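You operate a simulated robot arm through the tools that you are given. There is no shell and no other tool. Be economical: measure what you need, move in short steps, check, and stop when the job is done.

The job below is to be done with a simulated robot arm. You get a single attempt, and the scene is never put back.

TASK
Shut the throttle, set both slides to 4 MM lift, then open it to 25.
Fine: the yellow knob sets D1, the green knob D2. MASTER stays locked off.

The check looks at the end state, three seconds after you hand in, the way a careful person would. Anything else that was tipped, shoved, dropped, spilled or broken makes it a failure.

THE ROBOT
A 7-joint arm with a two-finger parallel gripper on a trunk, on a base that drives. Base frame: it is fixed to the floor where the robot stands at the start and does not move with it; the origin is under the middle of the robot, x ahead of it, y to its left, z up. Lengths are in mm, angles in degrees, forces in N, time in s.
Its first joint turns from -166.0 to 166.0 degrees. Places, roughly: blue throttle slider [1100, 0, 1200]; red master switch [1200, 600, 1000]; red padlock (5x3x9 cm) [1200, 500, 1000]. Payload 3.43 kg.
Tool frame: the origin (TCP) lies between the finger pads and is the grasp point; the fingertips stand 34 mm ahead of it; z points along the fingers, y is the line along which they close. The gripper opens to 128 mm. The fingers are 24 mm wide and 12 mm thick; the gripper's body (48 by 130 mm) begins 96 mm behind the TCP.
Orientation is that of the tool frame in the base frame, as a unit quaternion [x, y, z, w]. With the fingers straight down and closing along the base's y, the tool's x points along the base's -x, its y along +y and its z along -z.

THE INTERFACE
- The arm moves only by the tool nudge_tool. Its argument "moves" is a list of rows, each a list of 3 entries, a list of its own where there are three numbers: the shift along the tool's x, y, z in mm, then the turn, a rotation vector about the tool's x, y, z in degrees, then the opening, from 0 (shut) to 1 (fully open). In form: [[[dx, dy, dz], [rx, ry, rz], fingers], ...]. A call has 1 to 8 rows; each row is the pose to reach, as a shift and turn from the pose commanded when the call began, along the tool's axes at that moment. Rows are played at 5 a second. More than 50 mm and 8.6 degrees between two rows, or a gripper value outside its range, and nothing of the call is played. Where a pose cannot be reached the arm comes as near as it can. A force on the tool above 50 N (or 10 N above the force at the start of the call, whichever is more), or a blocked arm, ends the call early, and 0.2 s more pass. The fingers move at their own pace (about 153 mm/s each) and stop on an object; they squeeze with about 32 N. The grip force told is the motor's: it shows also when the fingers shut on nothing. Time passes only in rows, and 0.2 s behind the last, so rows that repeat a pose let the fingers close. The reply holds the time, the measured pose of the TCP, the force on the tool along the base axes, the opening and the grip force, in the units named above and with some noise, with the torque about the TCP (base axes, N m) and any sound that the robot's microphone picked up.
- Cameras (640 x 400 px; columns grow to the right, rows downward): "scene" is now at [103.9, 149.6, 1378.8]; the picture's right is [-1.00, -0.02, 0.01], its down [-0.02, 0.58, -0.82] and it looks along [0.01, -0.82, -0.58] (base axes); focal length 214 px, centre (320, 200). "wrist" rides on the gripper at [76, -11, -160] in the tool frame; the picture's right is [0.15, 0.99, 0.00], its down [-0.88, 0.13, -0.46] and it looks along [-0.45, 0.07, 0.89] (tool axes); focal length 234 px, centre (320, 200). There is no depth. A picture from a camera that has moved, and an enlarged one, comes with that camera's place and axes in the base frame and with its lens. The place of the scene camera against the robot may be out by one fixed shift of up to 18 mm in any direction.
- capture(camera): a new picture of that camera. It takes no simulated time.
- base_move(legs): drives the robot by 1 to 6 legs, each [ahead, turn to the left] in mm and degrees, along the robot's own axes; the way and the turn of a leg run together, so that a leg with both is an arc; at most 1500 mm and 180 degrees a leg. The arm and the cameras ride along, it lands a little off, and it stops where it bumps. It gives what a move gives.
- head_to(pan, tilt): turns the head with the scene camera to pan (to the left, within 120 degrees either way) and tilt (down, from -29 to 69), counted from straight ahead of the robot. It gives what a move gives.
- close_up(camera, box): a new picture of the part [left, top, right, bottom] of that camera's present view, enlarged. It takes no simulated time.
- finish_job(): hands the job in; it is judged then, once.

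Work in short steps. Places have to be worked out from the pictures, the camera data and where the tool is seen: move nearer, look again, correct. Check each grasp and each placing, and mend what went wrong. You have 120 turns and 78 pictures in all, those below and enlarged ones among them. Open the gripper and draw the arm clear of the work before you hand the job in, unless the task says otherwise; then end with one line.

The tools are called after ">>>" as a command line: name --argument value ..., lists and objects as JSON in quotes. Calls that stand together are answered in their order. nudge_tool: Moves the arm, as the interface text tells. Its arguments: {"type":"object","properties":{"moves":{"type":"array"}},"required":["moves"]} The other tools are called the same way: base_move (legs) drives the base; head_to (pan, tilt) turns the head that bears the scene camera; capture (camera) takes a picture; close_up (camera, box) takes an enlarged picture of a part of a camera's view; finish_job () hands the job in.

At the start:

```text
clock: 0.0
eef_pos: [613.9, -233.3, 1289.9]
tool_rot: [0.0, 1.0, 0.0, -0.001]
contact_force: [-0.2, 0.6, -0.1]
wrist_torque: [0.01, 0.02, -0.03]
finger_gap: 127.9
gripper_force: 0.1
robot x, y, heading: [1.4, 1.4, -0.1]
head pan, tilt: [-88.7, 35.3]
```

scene: 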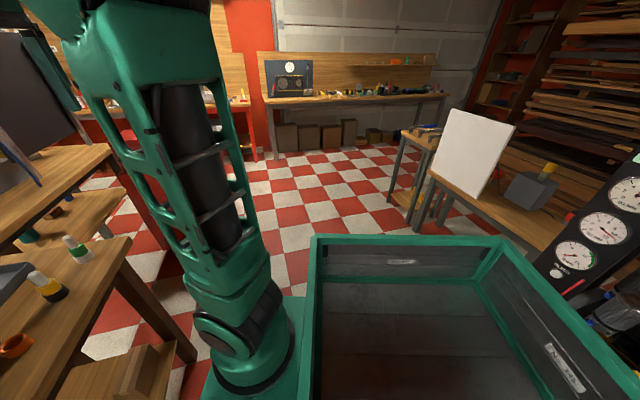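
wrist: 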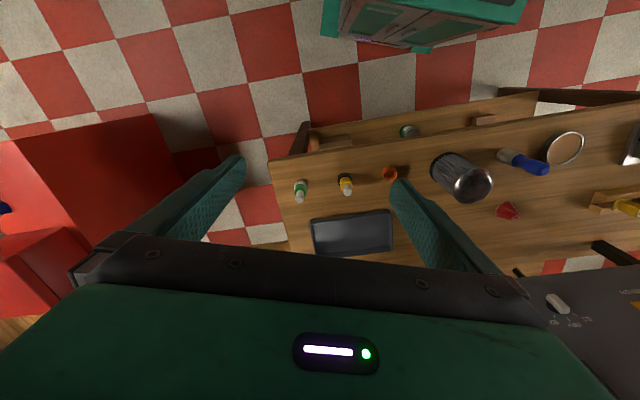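

The scene camera looks to the right; I turn the head ahead to see the panel.

>>> head_to --pan 0 --tilt 15

```text
clock: 1.6
eef_pos: [597.9, -232.6, 1295.7]
tool_rot: [-0.001, 1.0, 0.0, 0.006]
contact_force: [0.1, -0.1, -0.7]
wrist_torque: [-0.01, 0.03, 0.0]
finger_gap: 128.1
gripper_force: 0.0
robot x, y, heading: [-1.5, -3.0, -0.0]
head pan, tilt: [0.0, 15.0]
```

Now a picture from ahead.

>>> capture --camera "scene"

```text
75 pictures are left
camera scene: at [195.7, 237.4, 1410.0], right [0.0, -1.0, 0.0], down [-0.27, 0.0, -0.96], along [0.96, 0.0, -0.27], focal length 214 px, centre (320, 200)
```

scene: 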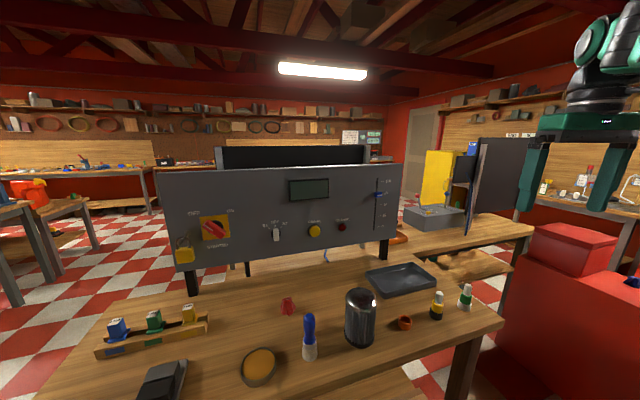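

The control panel is ahead, with a display, a selector, a yellow and a dark red knob, slider at right. Enlarge it.

>>> close_up --camera "scene" --box '[260, 160, 410, 254]'

>>> close_up --camera "scene" --box '[160, 170, 310, 264]'

>>> close_up --camera "scene" --box '[380, 130, 540, 230]'

```text
4.26 times, centred on (335, 207) of scene
camera zoom: at [195.7, 237.4, 1410.0], right [0.0, -1.0, 0.0], down [-0.27, 0.0, -0.96], along [0.96, 0.0, -0.27], focal length 913 px, centre (256, 170)
```

zoom: 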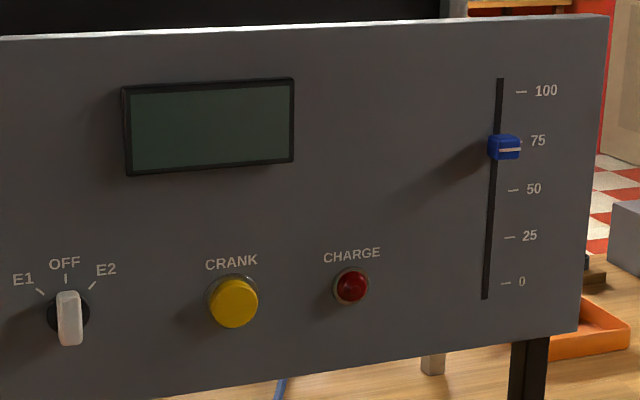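

```text
4.26 times, centred on (235, 217) of scene
camera zoom: at [195.7, 237.4, 1410.0], right [0.0, -1.0, 0.0], down [-0.27, 0.0, -0.96], along [0.96, 0.0, -0.27], focal length 913 px, centre (682, 128)
```

zoom: 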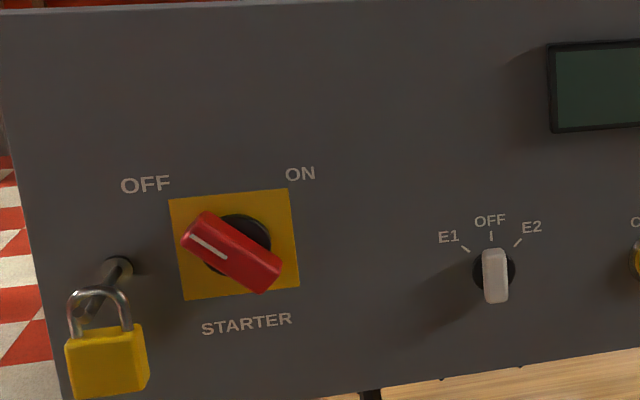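

```text
4.00 times, centred on (460, 180) of scene
camera zoom: at [195.7, 237.4, 1410.0], right [0.0, -1.0, 0.0], down [-0.27, 0.0, -0.96], along [0.96, 0.0, -0.27], focal length 858 px, centre (-240, 280)
```

zoom: 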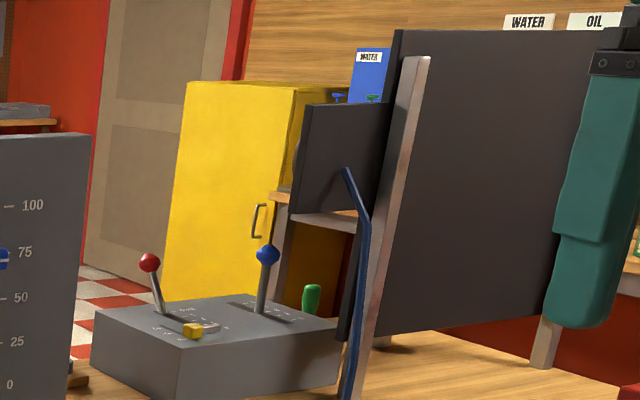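

The front panel carries STARTER/CRANK/slider, but no green knob or D1/D2. I look around for the gauges and the slides.

>>> head_to --pan -40 --tilt 15

>>> capture --camera "scene"

>>> head_to --pan 60 --tilt 15

>>> capture --camera "scene"

>>> head_to --pan -115 --tilt 20

>>> capture --camera "scene"

```text
clock: 2.7
eef_pos: [598.3, -232.8, 1296.5]
tool_rot: [-0.001, 1.0, 0.0, 0.006]
contact_force: [0.0, 1.5, -0.3]
wrist_torque: [0.02, -0.03, -0.04]
finger_gap: 128.1
gripper_force: 0.1
robot x, y, heading: [-3.0, 0.5, 0.3]
head pan, tilt: [-40.0, 15.0]
```

```text
71 pictures are left
camera scene: at [173.9, 177.5, 1410.3], right [-0.64, -0.77, 0.01], down [-0.21, 0.17, -0.96], along [0.74, -0.62, -0.27], focal length 214 px, centre (320, 200)
```

scene: 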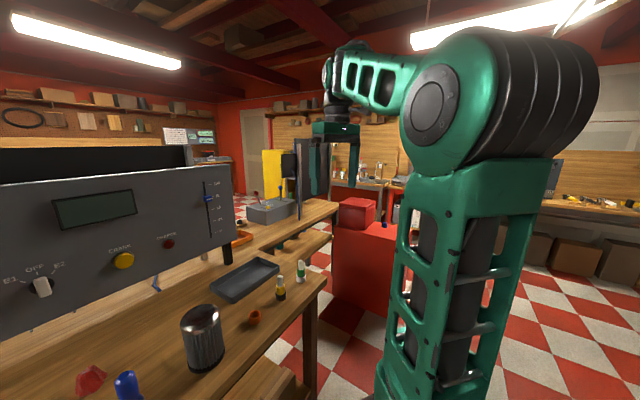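

```text
clock: 4.5
eef_pos: [597.2, -232.9, 1296.7]
tool_rot: [-0.002, 1.0, 0.0, 0.006]
contact_force: [0.2, 0.5, -0.3]
wrist_torque: [0.02, -0.01, -0.01]
finger_gap: 127.9
gripper_force: 0.1
robot x, y, heading: [-0.5, -2.6, -0.1]
head pan, tilt: [60.0, 15.0]
```

```text
70 pictures are left
camera scene: at [149.0, 318.3, 1410.7], right [0.87, -0.5, -0.01], down [-0.14, -0.22, -0.96], along [0.48, 0.84, -0.27], focal length 214 px, centre (320, 200)
```

scene: 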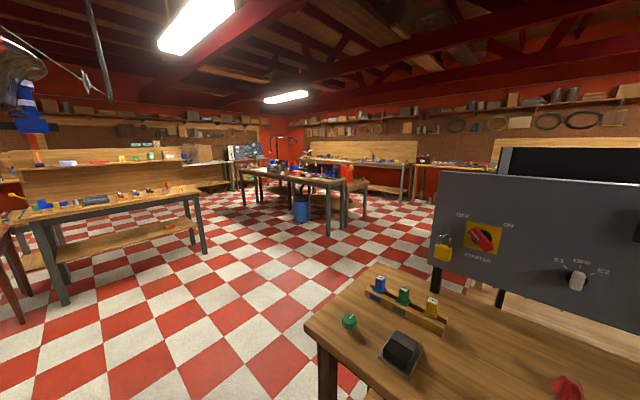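

```text
clock: 7.1
eef_pos: [597.1, -232.8, 1296.8]
tool_rot: [-0.001, 1.0, 0.0, 0.006]
contact_force: [1.0, 0.4, -0.1]
wrist_torque: [0.02, 0.03, 0.0]
finger_gap: 128.0
gripper_force: 0.1
robot x, y, heading: [-1.5, -2.6, -0.1]
head pan, tilt: [-115.0, 20.0]
```

```text
69 pictures are left
camera scene: at [62.9, 153.0, 1403.7], right [-0.91, 0.42, 0.01], down [0.13, 0.31, -0.94], along [-0.4, -0.85, -0.34], focal length 214 px, centre (320, 200)
```

scene: 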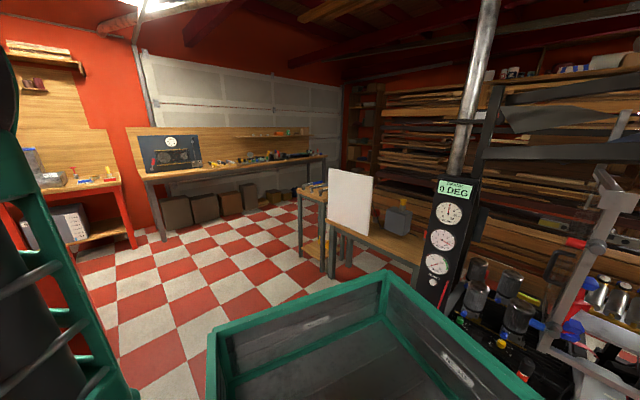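

Behind the robot is an engine with a gauge tower ("0 DEG"). I zoom in there and on the far panel.

>>> close_up --camera "scene" --box '[400, 160, 640, 310]'

>>> close_up --camera "scene" --box '[480, 230, 640, 400]'

>>> close_up --camera "scene" --box '[130, 125, 320, 245]'

```text
2.67 times, centred on (520, 235) of scene
camera zoom: at [62.9, 153.0, 1403.7], right [-0.91, 0.42, 0.01], down [0.13, 0.31, -0.94], along [-0.4, -0.85, -0.34], focal length 572 px, centre (-213, 107)
```

zoom: 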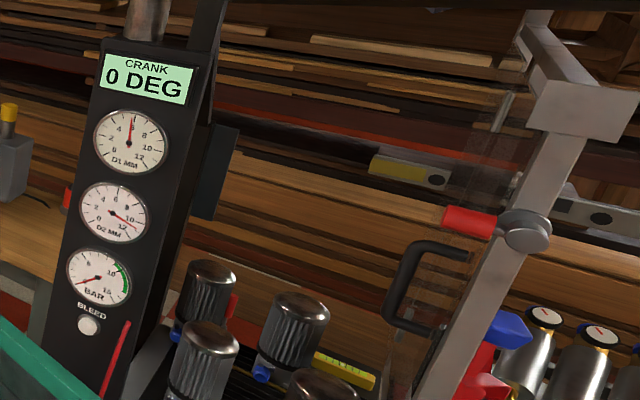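

```text
2.35 times, centred on (560, 315) of scene
camera zoom: at [62.9, 153.0, 1403.7], right [-0.91, 0.42, 0.01], down [0.13, 0.31, -0.94], along [-0.4, -0.85, -0.34], focal length 505 px, centre (-245, -71)
```

zoom: 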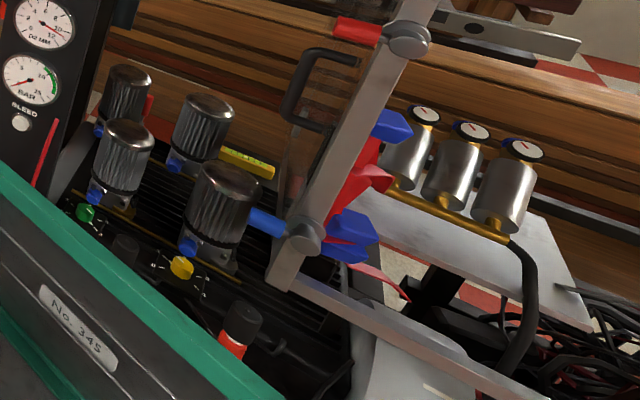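

```text
3.33 times, centred on (225, 185) of scene
camera zoom: at [62.9, 153.0, 1403.7], right [-0.91, 0.42, 0.01], down [0.13, 0.31, -0.94], along [-0.4, -0.85, -0.34], focal length 715 px, centre (637, 250)
```

zoom: 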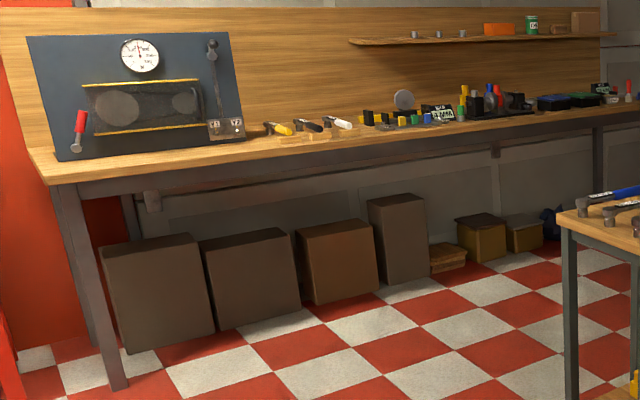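

The D1/D2 gauges (6 and ~10 mm) and the yellow/green knobs are on the engine behind; the throttle slider is on the front panel. I start by turning the gripper to point ahead.

>>> nudge_tool --moves '[[[0, 0, 0], [0, -8, 0], 1], [[0, 0, 0], [0, -16, 0], 1], [[0, 0, 0], [0, -24, 0], 0.8], [[0, 0, 0], [0, -32, 0], 0.6], [[0, 0, 0], [0, -40, 0], 0.6], [[0, 0, 0], [0, -48, 0], 0.6], [[0, 0, 0], [0, -56, 0], 0.6], [[0, 0, 0], [0, -64, 0], 0.6]]'

>>> head_to --pan -10 --tilt 20

```text
clock: 8.9
eef_pos: [599.4, -234.6, 1297.4]
tool_rot: [0.0, 0.845, 0.0, 0.535]
contact_force: [0.6, -0.6, 0.0]
wrist_torque: [0.0, 0.02, -0.01]
finger_gap: 76.6
gripper_force: 0.1
robot x, y, heading: [1.2, -5.3, 0.2]
head pan, tilt: [-115.0, 20.0]
```

```text
clock: 10.7
eef_pos: [598.8, -233.5, 1296.9]
tool_rot: [0.0, 0.845, -0.001, 0.534]
contact_force: [-0.2, 0.4, 0.2]
wrist_torque: [0.01, -0.02, 0.02]
finger_gap: 76.5
gripper_force: 0.2
robot x, y, heading: [0.8, -6.3, 0.1]
head pan, tilt: [-10.0, 20.0]
```

The tool pitched as expected; I finish the pitch to horizontal.

>>> nudge_tool --moves '[[[0, 0, 0], [0, -7, 0], 0.6], [[0, 0, 0], [0, -14, 0], 0.6], [[0, 0, 0], [0, -20, 0], 0.6], [[0, 0, 0], [0, -25.4, 0], 0.6]]'

>>> capture --camera "wrist"

>>> capture --camera "scene"

```text
clock: 11.7
eef_pos: [599.3, -234.0, 1298.1]
tool_rot: [0.0, 0.706, -0.001, 0.708]
contact_force: [-0.7, 0.3, 0.7]
wrist_torque: [-0.01, -0.03, 0.04]
finger_gap: 77.1
gripper_force: 0.1
robot x, y, heading: [1.1, 0.9, 0.1]
head pan, tilt: [-10.0, 20.0]
```

```text
65 pictures are left
camera wrist: at [440.2, -244.2, 1219.4], right [0.0, 0.99, -0.15], down [-0.46, 0.13, 0.88], along [0.89, 0.07, 0.45], focal length 234 px, centre (320, 200)
```

wrist: 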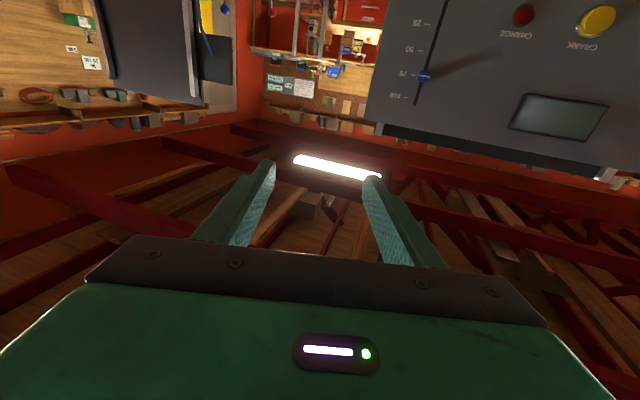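

```text
64 pictures are left
camera scene: at [193.7, 221.3, 1401.9], right [-0.17, -0.98, 0.0], down [-0.35, 0.06, -0.94], along [0.92, -0.16, -0.35], focal length 214 px, centre (320, 200)
```

scene: 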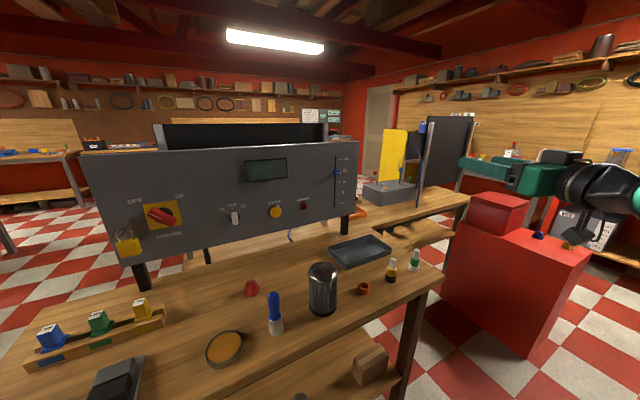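

Triangulated slider knob: about [1063, -2, 1180]; panel normal yawed ~15°. I approach to short of it while yawing left.

>>> nudge_tool --moves '[[[12, 22, 34], [-2, 0, 0], 0.6], [[24, 44, 68], [-4, 0, 0], 0.6], [[36, 66, 102], [-6, 0, 0], 0.6], [[48, 88, 136], [-8, 0, 0], 0.6], [[60, 110, 170], [-10, 0, 0], 0.6], [[72, 132, 204], [-12, 0, 0], 0.6], [[84, 154, 238], [-14, 0, 0], 0.6], [[96, 176, 272], [-16, 0, 0], 0.6]]'

>>> capture --camera "wrist"

>>> capture --camera "scene"

```text
clock: 13.5
eef_pos: [872.0, -57.2, 1204.7]
tool_rot: [-0.099, 0.699, 0.099, 0.702]
contact_force: [-0.4, 0.1, 0.6]
wrist_torque: [-0.02, 0.07, 0.05]
finger_gap: 76.8
gripper_force: 0.1
robot x, y, heading: [2.5, -0.7, -0.2]
head pan, tilt: [-10.0, 20.0]
```

```text
63 pictures are left
camera wrist: at [721.9, -109.7, 1126.6], right [-0.27, 0.95, -0.15], down [-0.48, 0.0, 0.88], along [0.84, 0.31, 0.45], focal length 234 px, centre (320, 200)
```

wrist: 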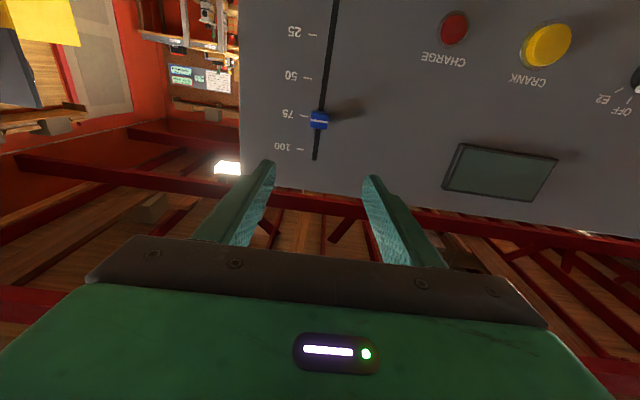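

```text
62 pictures are left
camera scene: at [193.3, 221.1, 1402.0], right [-0.17, -0.98, 0.0], down [-0.35, 0.06, -0.94], along [0.92, -0.16, -0.35], focal length 214 px, centre (320, 200)
```

scene: 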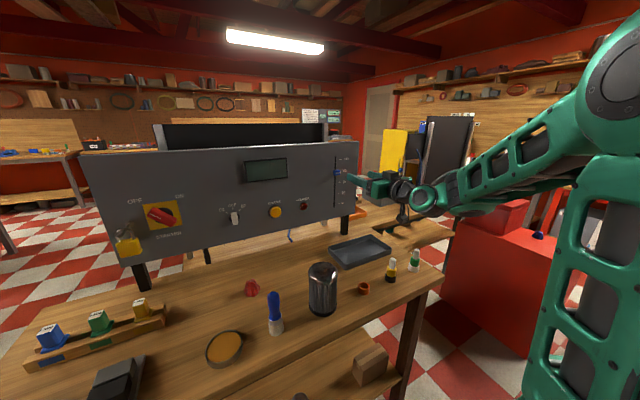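

Knob estimated near [1035, -14, 1173]; panel yaw computed ~15°. I lower to its height and go 80 mm ahead, then look again.

>>> nudge_tool --moves '[[[16, -1, 40], [0, 0, 0], 0.6], [[32, -3, 80], [0, 0, 0], 0.6], [[32, -3, 80], [0, 0, 0], 0.6]]'

>>> capture --camera "wrist"

>>> close_up --camera "scene" --box '[300, 140, 440, 228]'

```text
clock: 14.3
eef_pos: [948.5, -36.9, 1168.3]
tool_rot: [-0.099, 0.7, 0.099, 0.7]
contact_force: [-0.6, 0.5, -0.2]
wrist_torque: [0.02, -0.01, -0.02]
finger_gap: 76.7
gripper_force: 0.0
robot x, y, heading: [1.7, -4.8, -0.2]
head pan, tilt: [-10.0, 20.0]
```

```text
61 pictures are left
camera wrist: at [798.9, -90.8, 1090.0], right [-0.27, 0.95, -0.15], down [-0.48, 0.0, 0.88], along [0.84, 0.31, 0.45], focal length 234 px, centre (320, 200)
```

wrist: 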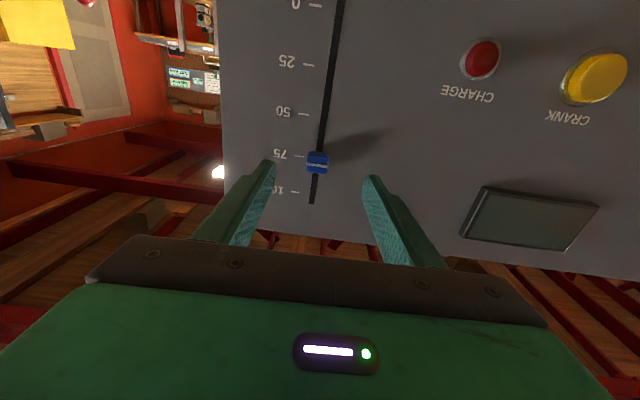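

```text
4.55 times, centred on (370, 184) of scene
camera zoom: at [193.9, 221.3, 1401.9], right [-0.17, -0.98, 0.0], down [-0.35, 0.06, -0.94], along [0.92, -0.16, -0.35], focal length 975 px, centre (93, 273)
```

zoom: 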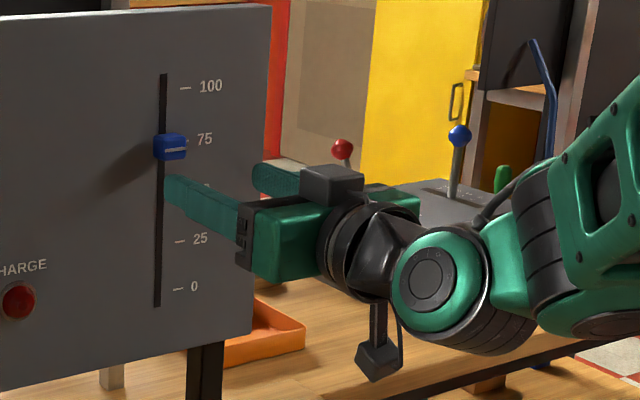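

Refined: knob at [1065, -5, 1178]. I raise 10 mm and advance 75 mm, fingers straddling it, then look.

>>> nudge_tool --moves '[[[-10, -1, 40], [0, 0, 0], 0.6], [[-10, -1, 75], [0, 0, 0], 0.6], [[-10, -1, 75], [0, 0, 0], 0.6]]'

>>> capture --camera "wrist"

>>> close_up --camera "scene" --box '[300, 140, 440, 228]'

```text
clock: 15.1
eef_pos: [1020.8, -15.5, 1177.3]
tool_rot: [-0.099, 0.701, 0.099, 0.7]
contact_force: [0.4, -0.6, 0.3]
wrist_torque: [-0.01, 0.02, 0.03]
finger_gap: 76.9
gripper_force: 0.1
robot x, y, heading: [-0.7, -3.6, 0.0]
head pan, tilt: [-10.0, 20.0]
```

```text
59 pictures are left
camera wrist: at [871.5, -69.2, 1099.2], right [-0.27, 0.95, -0.15], down [-0.47, 0.0, 0.88], along [0.84, 0.31, 0.45], focal length 234 px, centre (320, 200)
```

wrist: 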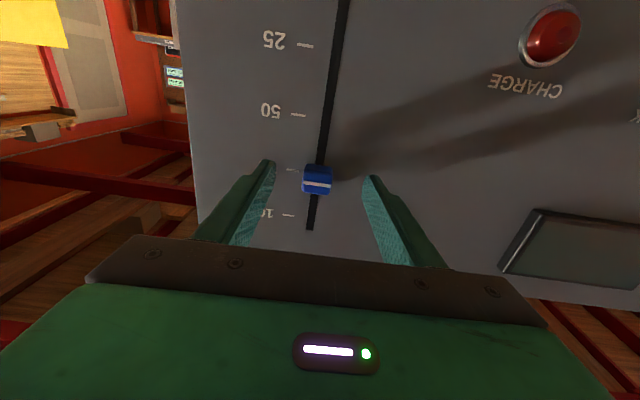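

```text
4.55 times, centred on (370, 184) of scene
camera zoom: at [193.9, 221.3, 1401.9], right [-0.17, -0.98, 0.0], down [-0.35, 0.06, -0.94], along [0.92, -0.16, -0.35], focal length 975 px, centre (93, 273)
```

zoom: 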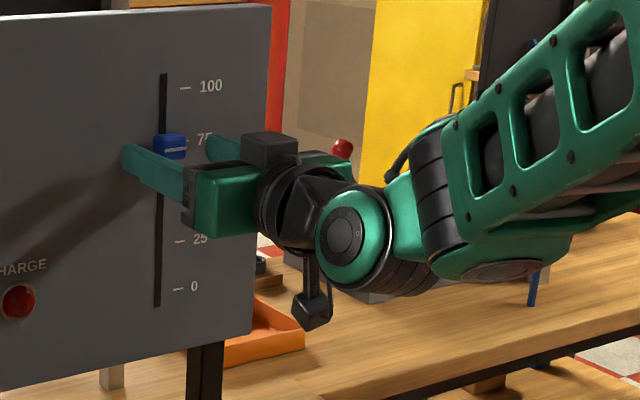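

Fingers straddle the knob. I go 18 mm more and close partly.

>>> nudge_tool --moves '[[[-3, 0, 18], [0, 0, 0], 0.6], [[-3, 0, 18], [0, 0, 0], 0.3], [[-3, 0, 18], [0, 0, 0], 0.1], [[-3, 0, 18], [0, 0, 0], 0.1], [[-3, 0, 18], [0, 0, 0], 0.1]]'

>>> capture --camera "wrist"

```text
clock: 15.7
eef_pos: [1019.2, -8.4, 1193.3]
tool_rot: [-0.1, 0.695, 0.1, 0.705]
contact_force: [-2.5, -13.2, 4.2]
wrist_torque: [-0.11, -0.08, -0.41]
finger_gap: 45.6
gripper_force: 6.6
robot x, y, heading: [3.3, -2.6, 0.1]
head pan, tilt: [-10.0, 20.0]
stopped in row 2: the force on the tool passed its limit at 60 N (the readings are from after the stop); the commanded pose is now the measured one
```

```text
57 pictures are left
camera wrist: at [870.9, -62.6, 1114.5], right [-0.28, 0.95, -0.15], down [-0.49, -0.01, 0.87], along [0.83, 0.31, 0.46], focal length 234 px, centre (320, 200)
```

wrist: 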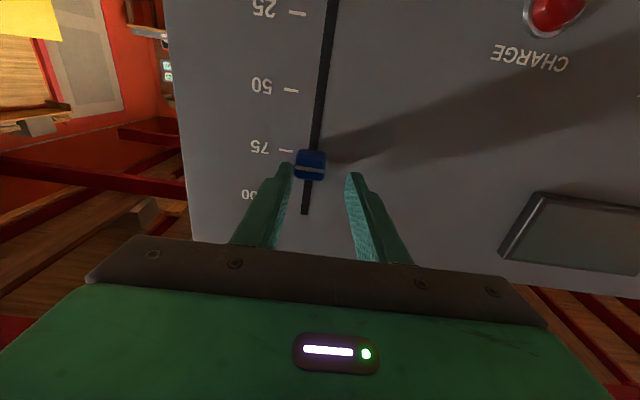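

Contact with the panel/knob pushed the tool up and left. I back off a bit, open, lower 11 mm and shift toward the knob.

>>> nudge_tool --moves '[[[0, -3, -6], [0, 0, 0], 0.6], [[11, -6, -6], [0, 0, 0], 0.6], [[11, -6, -6], [0, 0, 0], 0.6]]'

>>> capture --camera "wrist"

>>> close_up --camera "scene" --box '[310, 150, 390, 200]'

```text
clock: 16.4
eef_pos: [1015.7, -10.7, 1179.0]
tool_rot: [-0.103, 0.697, 0.105, 0.702]
contact_force: [-0.1, -0.4, 0.6]
wrist_torque: [0.0, 0.0, -0.03]
finger_gap: 77.0
gripper_force: 0.1
robot x, y, heading: [-3.1, -3.4, 0.1]
head pan, tilt: [-10.0, 20.0]
```

```text
56 pictures are left
camera wrist: at [867.4, -65.6, 1100.2], right [-0.29, 0.95, -0.14], down [-0.48, -0.01, 0.88], along [0.83, 0.32, 0.46], focal length 234 px, centre (320, 200)
```

wrist: 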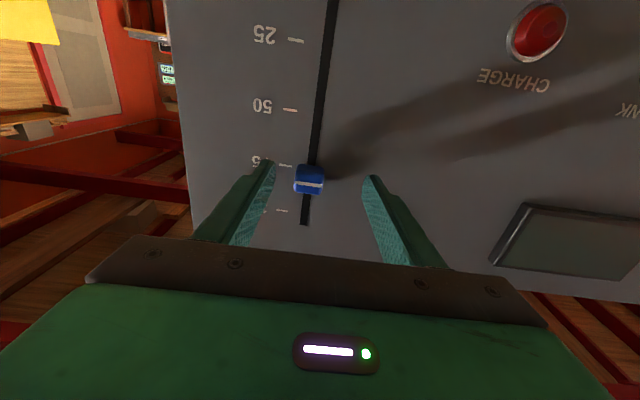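

```text
8.00 times, centred on (350, 175) of scene
camera zoom: at [193.8, 221.3, 1401.9], right [-0.17, -0.98, 0.0], down [-0.35, 0.06, -0.94], along [0.92, -0.16, -0.35], focal length 1716 px, centre (80, 400)
```

zoom: 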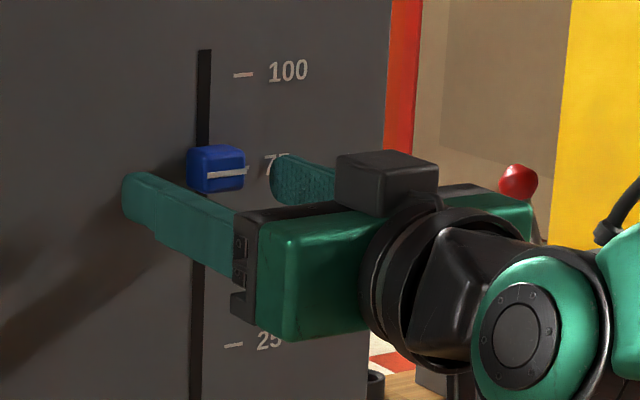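

Tips near the knob; it sits ~7 mm toward -y of the finger middle. Shift, advance 8 mm, and close slowly.

>>> nudge_tool --moves '[[[0, -7, 0], [0, 0, 0], 0.6], [[-1, -7, 8], [0, 0, 0], 0.6], [[-1, -7, 8], [0, 0, 0], 0.4], [[-1, -7, 8], [0, 0, 0], 0.28]]'

>>> capture --camera "wrist"

```text
clock: 17.4
eef_pos: [1025.4, -14.7, 1181.2]
tool_rot: [-0.103, 0.696, 0.105, 0.703]
contact_force: [-0.2, 0.4, 0.4]
wrist_torque: [0.01, 0.03, 0.04]
finger_gap: 35.8
gripper_force: 0.1
robot x, y, heading: [1.3, -3.5, -0.2]
head pan, tilt: [-10.0, 20.0]
```

```text
54 pictures are left
camera wrist: at [878.0, -70.3, 1101.6], right [-0.28, 0.95, -0.15], down [-0.48, -0.01, 0.88], along [0.83, 0.32, 0.46], focal length 234 px, centre (320, 200)
```

wrist: 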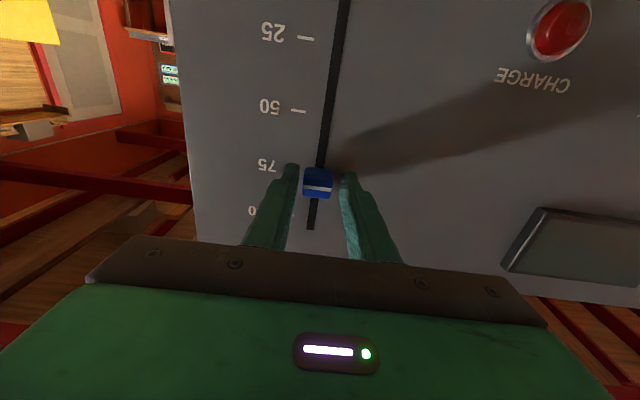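

Well centred, free of contact. Now close onto the knob.

>>> nudge_tool --moves '[[[0, 0, 0], [0, 0, 0], 0.2], [[0, 0, 0], [0, 0, 0], 0.1], [[0, 0, 0], [0, 0, 0], 0.1]]'

```text
clock: 18.2
eef_pos: [1026.7, -16.8, 1179.9]
tool_rot: [-0.102, 0.697, 0.104, 0.703]
contact_force: [5.7, -8.2, 1.8]
wrist_torque: [-0.16, 0.06, 0.32]
finger_gap: 25.8
gripper_force: 44.9
robot x, y, heading: [2.2, -0.1, 0.1]
head pan, tilt: [-10.0, 20.0]
```

Gripped (26 mm). I slide it straight down 100 mm in steps.

>>> nudge_tool --moves '[[[10, 0, 0], [0, 0, 0], 0.1], [[25, 0, 0], [0, 0, 0], 0.1], [[40, 0, 0], [0, 0, 0], 0.1], [[55, 0, 0], [0, 0, 0], 0.1], [[70, 0, 0], [0, 0, 0], 0.1], [[85, 0, 0], [0, 0, 0], 0.1], [[100, 0, 0], [0, 0, 0], 0.1], [[100, 0, 0], [0, 0, 0], 0.1]]'

>>> close_up --camera "scene" --box '[300, 140, 440, 228]'

```text
clock: 20.1
eef_pos: [1026.2, -17.7, 1078.5]
tool_rot: [-0.101, 0.698, 0.103, 0.701]
contact_force: [-15.5, -15.9, -2.8]
wrist_torque: [-0.2, 1.03, 0.32]
finger_gap: 25.9
gripper_force: 45.1
robot x, y, heading: [0.0, -3.8, 0.2]
head pan, tilt: [-10.0, 20.0]
```

```text
4.55 times, centred on (370, 184) of scene
camera zoom: at [193.2, 220.5, 1402.1], right [-0.17, -0.98, 0.0], down [-0.35, 0.06, -0.94], along [0.92, -0.16, -0.35], focal length 975 px, centre (93, 273)
```

zoom: 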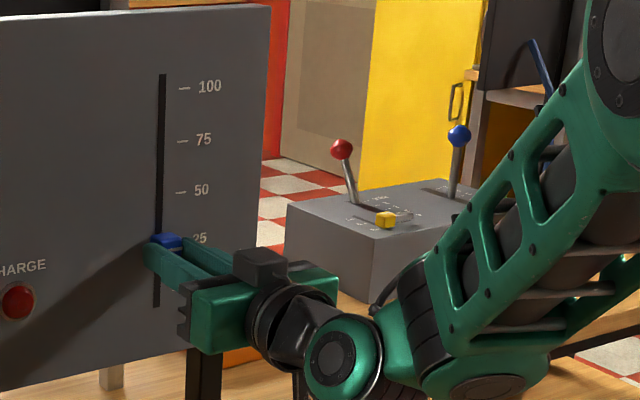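

Slider now around 23. I continue down ~50 mm, easing back 3 mm.

>>> nudge_tool --moves '[[[0, -1, -3], [0, 0, 0], 0.1], [[15, -1, -3], [0, 0, 0], 0.1], [[28, -1, -3], [0, 0, 0], 0.1], [[40, -1, -3], [0, 0, 0], 0.1], [[48, -1, -3], [0, 0, 0], 0.1], [[48, -1, -3], [0, 0, 0], 0.1]]'

>>> close_up --camera "scene" --box '[300, 160, 400, 230]'

>>> capture --camera "wrist"

```text
clock: 21.4
eef_pos: [1027.5, -17.5, 1031.4]
tool_rot: [-0.101, 0.697, 0.103, 0.702]
contact_force: [15.1, -13.5, -1.4]
wrist_torque: [0.21, -0.38, 0.16]
finger_gap: 26.0
gripper_force: 45.2
robot x, y, heading: [-2.5, -6.5, -0.1]
head pan, tilt: [-10.0, 20.0]
```

```text
5.71 times, centred on (350, 195) of scene
camera zoom: at [194.6, 220.7, 1401.9], right [-0.17, -0.98, 0.0], down [-0.35, 0.06, -0.93], along [0.92, -0.16, -0.36], focal length 1226 px, centre (149, 229)
```

zoom: 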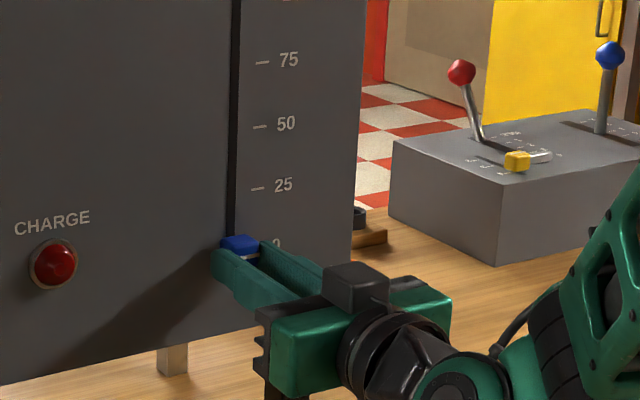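

```text
51 pictures are left
camera wrist: at [877.8, -71.7, 952.7], right [-0.28, 0.95, -0.15], down [-0.48, -0.01, 0.88], along [0.83, 0.32, 0.46], focal length 234 px, centre (320, 200)
```

wrist: 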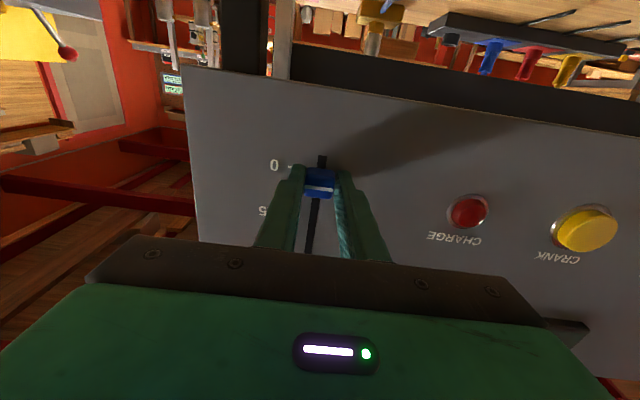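

Almost at 0; push a few mm further until it stops.

>>> nudge_tool --moves '[[[4, 0, 2], [0, 0, 0], 0.1], [[8, 0, 2], [0, 0, 0], 0.1], [[12, 0, 2], [0, 0, 0], 0.1], [[16, 0, 2], [0, 0, 0], 0.1], [[16, 0, 2], [0, 0, 0], 0.1]]'

>>> close_up --camera "wrist" --box '[240, 120, 400, 220]'

```text
clock: 22.6
eef_pos: [1027.3, -17.0, 1023.9]
tool_rot: [-0.101, 0.693, 0.103, 0.706]
contact_force: [-3.0, -18.0, 42.1]
wrist_torque: [0.32, -1.11, 0.01]
finger_gap: 25.4
gripper_force: 44.9
robot x, y, heading: [2.6, -5.9, -0.3]
head pan, tilt: [-10.0, 20.0]
```

```text
4.00 times, centred on (320, 170) of wrist
camera zoom: at [879.0, -71.2, 943.3], right [-0.28, 0.95, -0.15], down [-0.49, -0.01, 0.87], along [0.82, 0.32, 0.47], focal length 937 px, centre (320, 320)
```

zoom: 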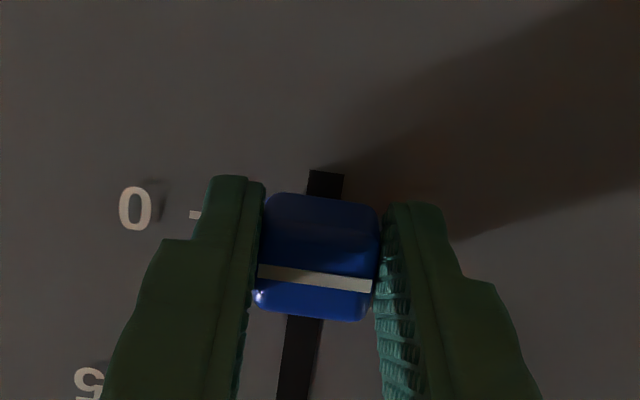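

Stopped at its lower end (42 N). I relax the push, open, and draw back.

>>> nudge_tool --moves '[[[-6, 0, 0], [0, 0, 0], 0.1], [[-6, 0, 0], [0, 0, 0], 0.3], [[-6, 0, 0], [0, 0, 0], 0.5], [[-6, 0, -40], [0, 0, 0], 0.5], [[-6, 0, -80], [0, 0, 0], 0.5], [[-6, 0, -120], [0, 0, 0], 0.5]]'

>>> capture --camera "wrist"

>>> close_up --camera "scene" --box '[300, 140, 400, 210]'

```text
clock: 24.1
eef_pos: [912.6, -49.6, 1020.4]
tool_rot: [-0.101, 0.697, 0.103, 0.703]
contact_force: [0.9, 0.9, -0.6]
wrist_torque: [0.0, -0.04, -0.03]
finger_gap: 64.2
gripper_force: 0.1
robot x, y, heading: [3.0, -4.1, -0.2]
head pan, tilt: [-10.0, 20.0]
```

```text
49 pictures are left
camera wrist: at [764.1, -105.1, 941.0], right [-0.28, 0.95, -0.15], down [-0.48, -0.01, 0.88], along [0.83, 0.32, 0.46], focal length 234 px, centre (320, 200)
```

wrist: 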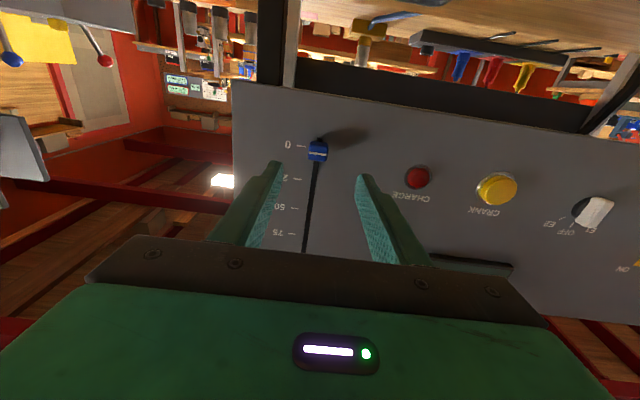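

```text
5.71 times, centred on (350, 175) of scene
camera zoom: at [194.1, 221.4, 1401.8], right [-0.17, -0.98, 0.0], down [-0.35, 0.06, -0.93], along [0.92, -0.16, -0.35], focal length 1226 px, centre (149, 343)
```

zoom: 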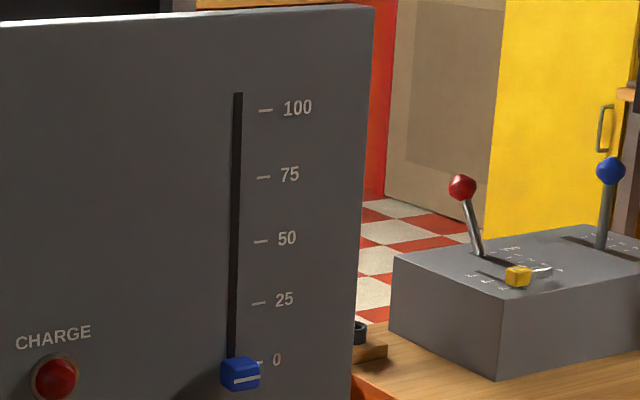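

Throttle is shut at 0. Now I look at what surrounds the base before turning to the engine: down in front, and left-rear.

>>> head_to --pan 15 --tilt 60

>>> capture --camera "scene"

>>> head_to --pan 120 --tilt 40

>>> capture --camera "scene"

>>> head_to --pan -120 --tilt 55

>>> capture --camera "scene"

```text
clock: 25.1
eef_pos: [913.3, -50.0, 1020.0]
tool_rot: [-0.103, 0.696, 0.104, 0.702]
contact_force: [0.0, 0.2, 0.4]
wrist_torque: [-0.01, 0.01, -0.02]
finger_gap: 63.8
gripper_force: 0.0
robot x, y, heading: [-1.2, -4.7, 0.2]
head pan, tilt: [15.0, 60.0]
```

```text
47 pictures are left
camera scene: at [165.7, 254.6, 1344.2], right [0.26, -0.97, 0.0], down [-0.84, -0.22, -0.49], along [0.47, 0.13, -0.87], focal length 214 px, centre (320, 200)
```

scene: 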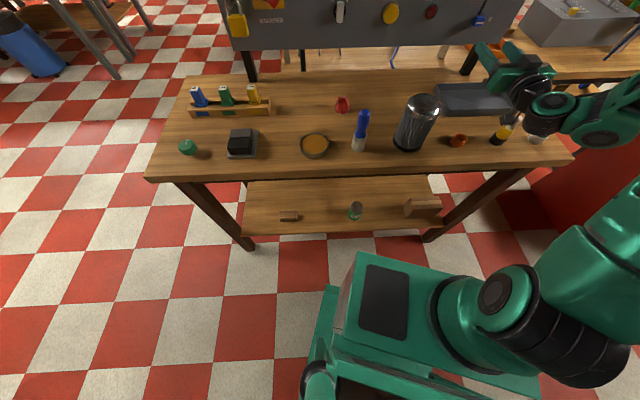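

```text
clock: 26.9
eef_pos: [914.0, -50.3, 1020.1]
tool_rot: [-0.103, 0.696, 0.105, 0.703]
contact_force: [-0.4, 0.6, 0.5]
wrist_torque: [-0.01, 0.02, 0.05]
finger_gap: 63.7
gripper_force: 0.1
robot x, y, heading: [-0.2, -4.3, 0.1]
head pan, tilt: [120.0, 40.0]
```

```text
46 pictures are left
camera scene: at [59.2, 311.1, 1372.3], right [0.87, 0.5, -0.01], down [0.31, -0.56, -0.77], along [-0.39, 0.66, -0.64], focal length 214 px, centre (320, 200)
```

scene: 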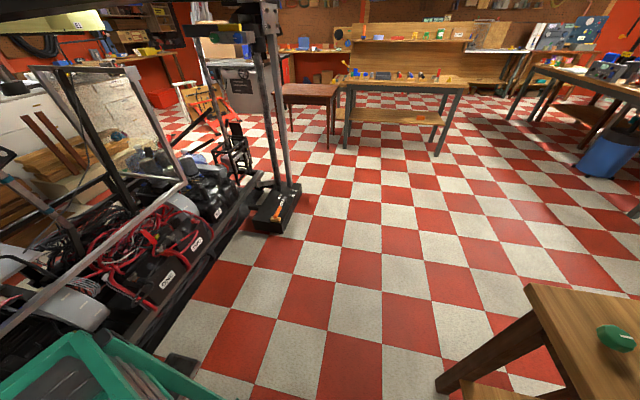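

```text
clock: 30.3
eef_pos: [913.2, -49.1, 1020.0]
tool_rot: [-0.104, 0.696, 0.105, 0.702]
contact_force: [-0.1, -0.1, -0.1]
wrist_torque: [0.0, -0.02, 0.0]
finger_gap: 63.9
gripper_force: 0.0
robot x, y, heading: [-3.4, -3.9, 0.1]
head pan, tilt: [-120.0, 55.0]
```

```text
45 pictures are left
camera scene: at [65.4, 175.0, 1351.6], right [-0.87, 0.5, 0.01], down [0.4, 0.71, -0.58], along [-0.3, -0.5, -0.82], focal length 214 px, centre (320, 200)
```

scene: 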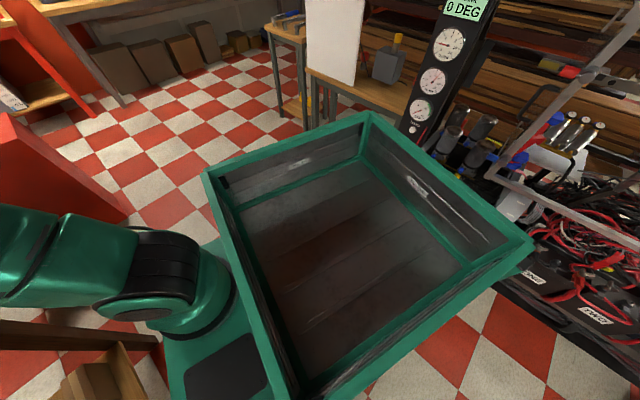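

The box behind is the robot's own tray (x −370..120, y ±220) and the engine is ~800 mm behind, so turning in place is free once the arm is tucked. Retract first.

>>> nudge_tool --moves '[[[-18, 0, -45], [0, 0, 0], 0.5], [[-36, 0, -90], [0, 0, 0], 0.5], [[-54, 0, -135], [0, 0, 0], 0.5], [[-72, 0, -180], [0, 0, 0], 0.5], [[-90, 0, -225], [0, 0, 0], 0.5], [[-108, 0, -270], [0, 0, 0], 0.5], [[-126, 0, -315], [0, 0, 0], 0.5], [[-144, 0, -360], [0, 0, 0], 0.5]]'

>>> head_to --pan 0 --tilt 30

>>> base_move --legs '[[0, 90]]'

>>> capture --camera "scene"

```text
clock: 32.1
eef_pos: [687.5, -181.3, 1167.6]
tool_rot: [-0.103, 0.698, 0.104, 0.701]
contact_force: [-0.6, -0.1, -0.3]
wrist_torque: [0.01, 0.0, 0.02]
finger_gap: 63.9
gripper_force: 0.1
out of reach, approached as far as the arm can: row 3, 4, 5, 6, 7, 8
robot x, y, heading: [0.9, -3.8, -0.1]
head pan, tilt: [-120.0, 55.0]
```

```text
clock: 34.1
eef_pos: [687.6, -180.8, 1166.6]
tool_rot: [-0.104, 0.698, 0.104, 0.701]
contact_force: [-0.9, -0.1, 1.0]
wrist_torque: [-0.02, -0.04, 0.0]
finger_gap: 63.9
gripper_force: 0.2
robot x, y, heading: [-1.2, -1.3, -0.0]
head pan, tilt: [0.0, 30.0]
```

```text
clock: 35.2
eef_pos: [632.2, -331.9, 1077.4]
tool_rot: [0.103, 0.722, 0.09, 0.679]
contact_force: [-21.1, -50.1, -56.9]
wrist_torque: [0.3, -6.38, 5.28]
finger_gap: 64.3
gripper_force: 0.0
robot x, y, heading: [1.7, 0.0, 1.9]
head pan, tilt: [0.0, 30.0]
stopped in leg 1: the robot was blocked; the commanded pose is now the measured one
```

```text
44 pictures are left
camera scene: at [160.1, 249.7, 1388.0], right [0.03, -1.0, 0.0], down [-0.5, -0.02, -0.87], along [0.87, 0.03, -0.5], focal length 214 px, centre (320, 200)
```

scene: 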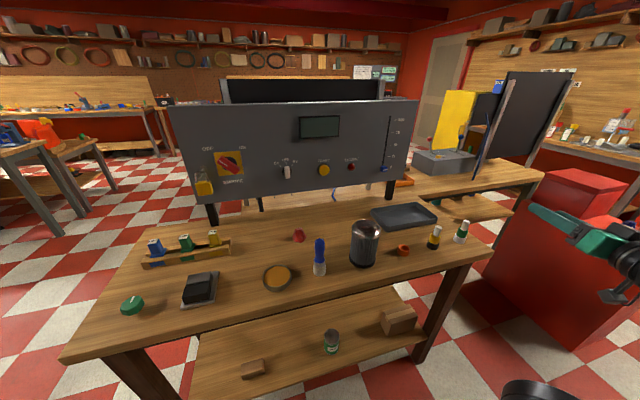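

The turn was blocked with force on the arm. I look at the arm before anything else.

>>> head_to --pan -60 --tilt 25

>>> capture --camera "scene"

>>> capture --camera "wrist"

```text
clock: 36.5
eef_pos: [655.2, -303.5, 1089.2]
tool_rot: [0.065, 0.721, 0.101, 0.683]
contact_force: [-0.4, -0.2, 0.3]
wrist_torque: [0.01, -0.02, -0.02]
finger_gap: 63.9
gripper_force: 0.0
robot x, y, heading: [0.2, 2.9, 2.3]
head pan, tilt: [-60.0, 25.0]
```

```text
43 pictures are left
camera scene: at [140.7, 164.7, 1394.4], right [-0.84, -0.54, 0.01], down [-0.24, 0.36, -0.9], along [0.48, -0.77, -0.43], focal length 214 px, centre (320, 200)
```

scene: 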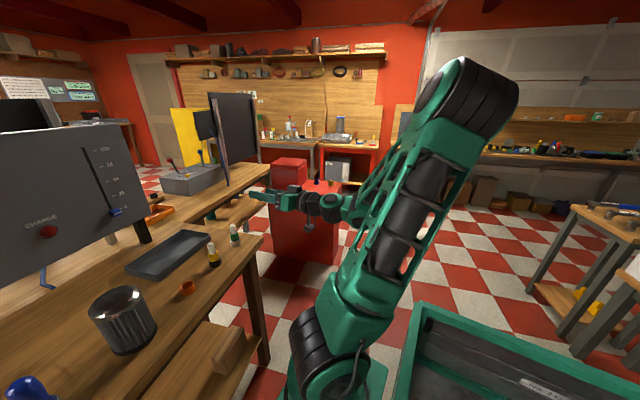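

```text
42 pictures are left
camera wrist: at [492.4, -304.1, 1018.6], right [-0.05, 0.99, 0.09], down [-0.41, -0.1, 0.91], along [0.91, 0.01, 0.41], focal length 234 px, centre (320, 200)
```

wrist: 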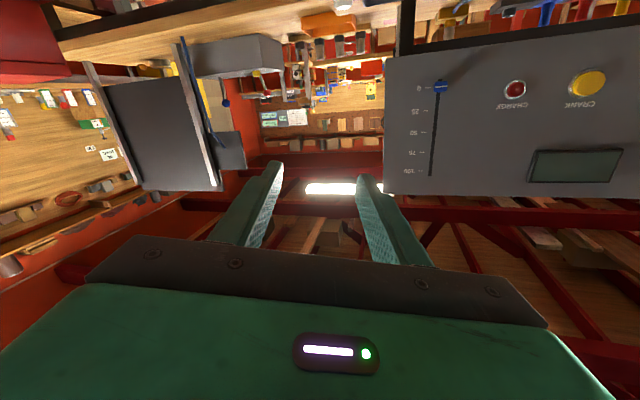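

Nothing was touched; the arm was folded onto itself (out of reach). I raise it and pitch the tool downward again, as in the starting pose.

>>> nudge_tool --moves '[[[-24, 6, 0], [0, 7, 0], 0.5], [[-48, 12, 0], [0, 14, 0], 0.5], [[-72, 18, 0], [0, 21, 0], 0.5], [[-96, 24, -5], [0, 28, 0], 0.5], [[-120, 30, -5], [0, 35, 0], 0.5], [[-145, 36, -10], [0, 42, 0], 0.5], [[-170, 42, -10], [0, 49, 0], 0.5], [[-194, 47, -10], [0, 56, 0], 0.5]]'

>>> capture --camera "scene"

```text
clock: 38.3
eef_pos: [660.6, -302.5, 1277.1]
tool_rot: [0.014, 0.954, 0.121, 0.273]
contact_force: [0.7, 1.4, -0.4]
wrist_torque: [-0.04, 0.03, -0.03]
finger_gap: 63.8
gripper_force: 0.1
out of reach, approached as far as the arm can: row 8
robot x, y, heading: [-1.9, -3.2, 2.1]
head pan, tilt: [-60.0, 25.0]
```

```text
41 pictures are left
camera scene: at [140.6, 165.1, 1394.4], right [-0.84, -0.53, 0.01], down [-0.24, 0.36, -0.9], along [0.48, -0.77, -0.43], focal length 214 px, centre (320, 200)
```

scene: 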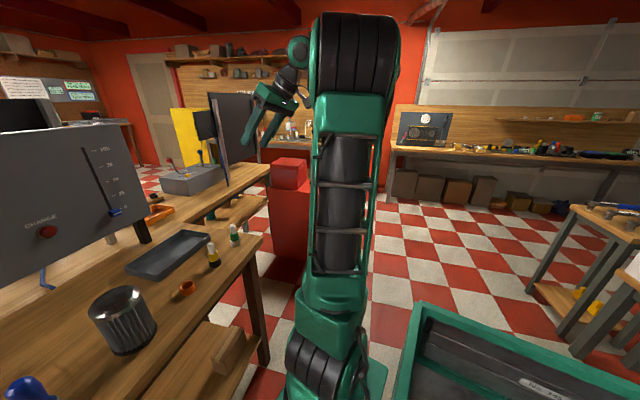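

Arm is clear now. I turn right (engine will be on the arm's side) by 60° and check.

>>> base_move --legs '[[0, -60]]'

```text
clock: 41.7
eef_pos: [49.7, -727.4, 1274.8]
tool_rot: [0.5, 0.812, -0.035, 0.298]
contact_force: [0.3, -0.6, -0.6]
wrist_torque: [0.0, 0.03, 0.04]
finger_gap: 64.0
gripper_force: 0.0
robot x, y, heading: [9.7, 1.3, -59.3]
head pan, tilt: [-60.0, 25.0]
```

The turn worked. Look toward the engine (now pan about -100 from the robot).

>>> head_to --pan -110 --tilt 30

>>> capture --camera "scene"

```text
clock: 42.9
eef_pos: [35.3, -725.8, 1282.5]
tool_rot: [0.524, 0.795, -0.046, 0.303]
contact_force: [0.5, -0.4, 0.1]
wrist_torque: [0.02, -0.02, -0.03]
finger_gap: 64.1
gripper_force: 0.1
robot x, y, heading: [13.9, 2.8, -59.2]
head pan, tilt: [-110.0, 30.0]
```

```text
40 pictures are left
camera scene: at [172.9, 17.7, 1387.5], right [-0.19, 0.98, 0.01], down [0.49, 0.1, -0.87], along [-0.85, -0.16, -0.5], focal length 214 px, centre (320, 200)
```

scene: 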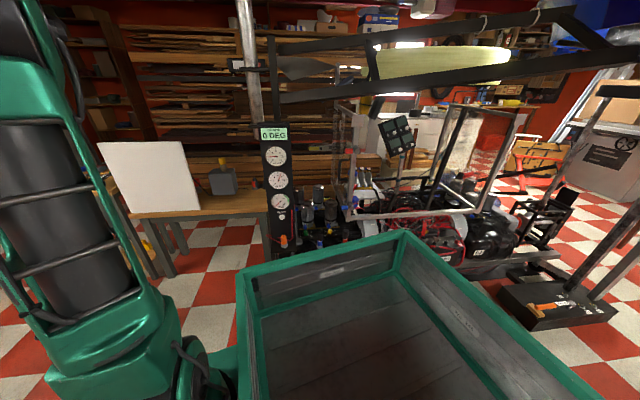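

BAR gauge triangulates to about [-850, -407, 749]. Zoom on gauges and knobs.

>>> close_up --camera "scene" --box '[250, 120, 370, 195]'

>>> close_up --camera "scene" --box '[265, 180, 385, 255]'

```text
5.33 times, centred on (310, 158) of scene
camera zoom: at [172.9, 17.7, 1387.5], right [-0.19, 0.98, 0.01], down [0.49, 0.1, -0.87], along [-0.85, -0.16, -0.5], focal length 1144 px, centre (373, 427)
```

zoom: 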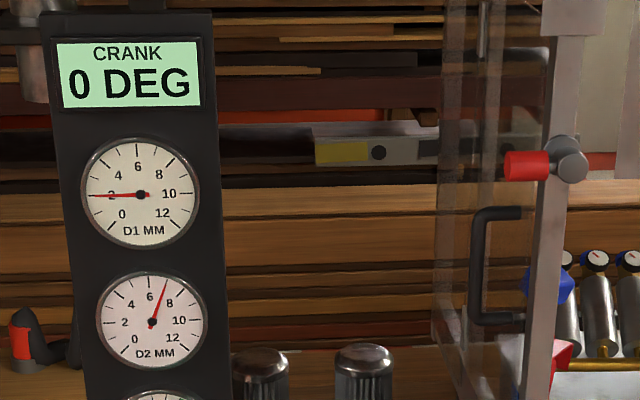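

```text
5.33 times, centred on (325, 218) of scene
camera zoom: at [172.9, 17.7, 1387.5], right [-0.19, 0.98, 0.01], down [0.49, 0.1, -0.87], along [-0.85, -0.16, -0.5], focal length 1144 px, centre (293, 107)
```

zoom: 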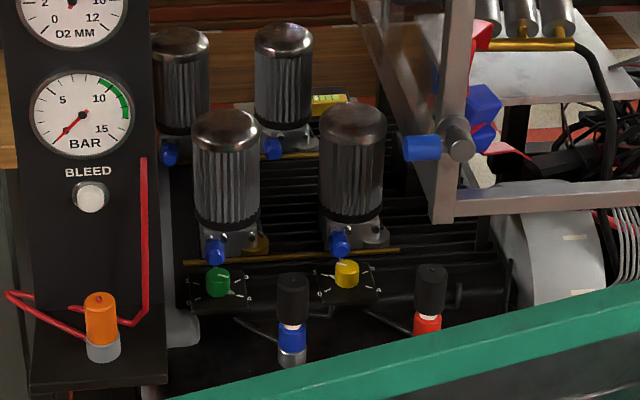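

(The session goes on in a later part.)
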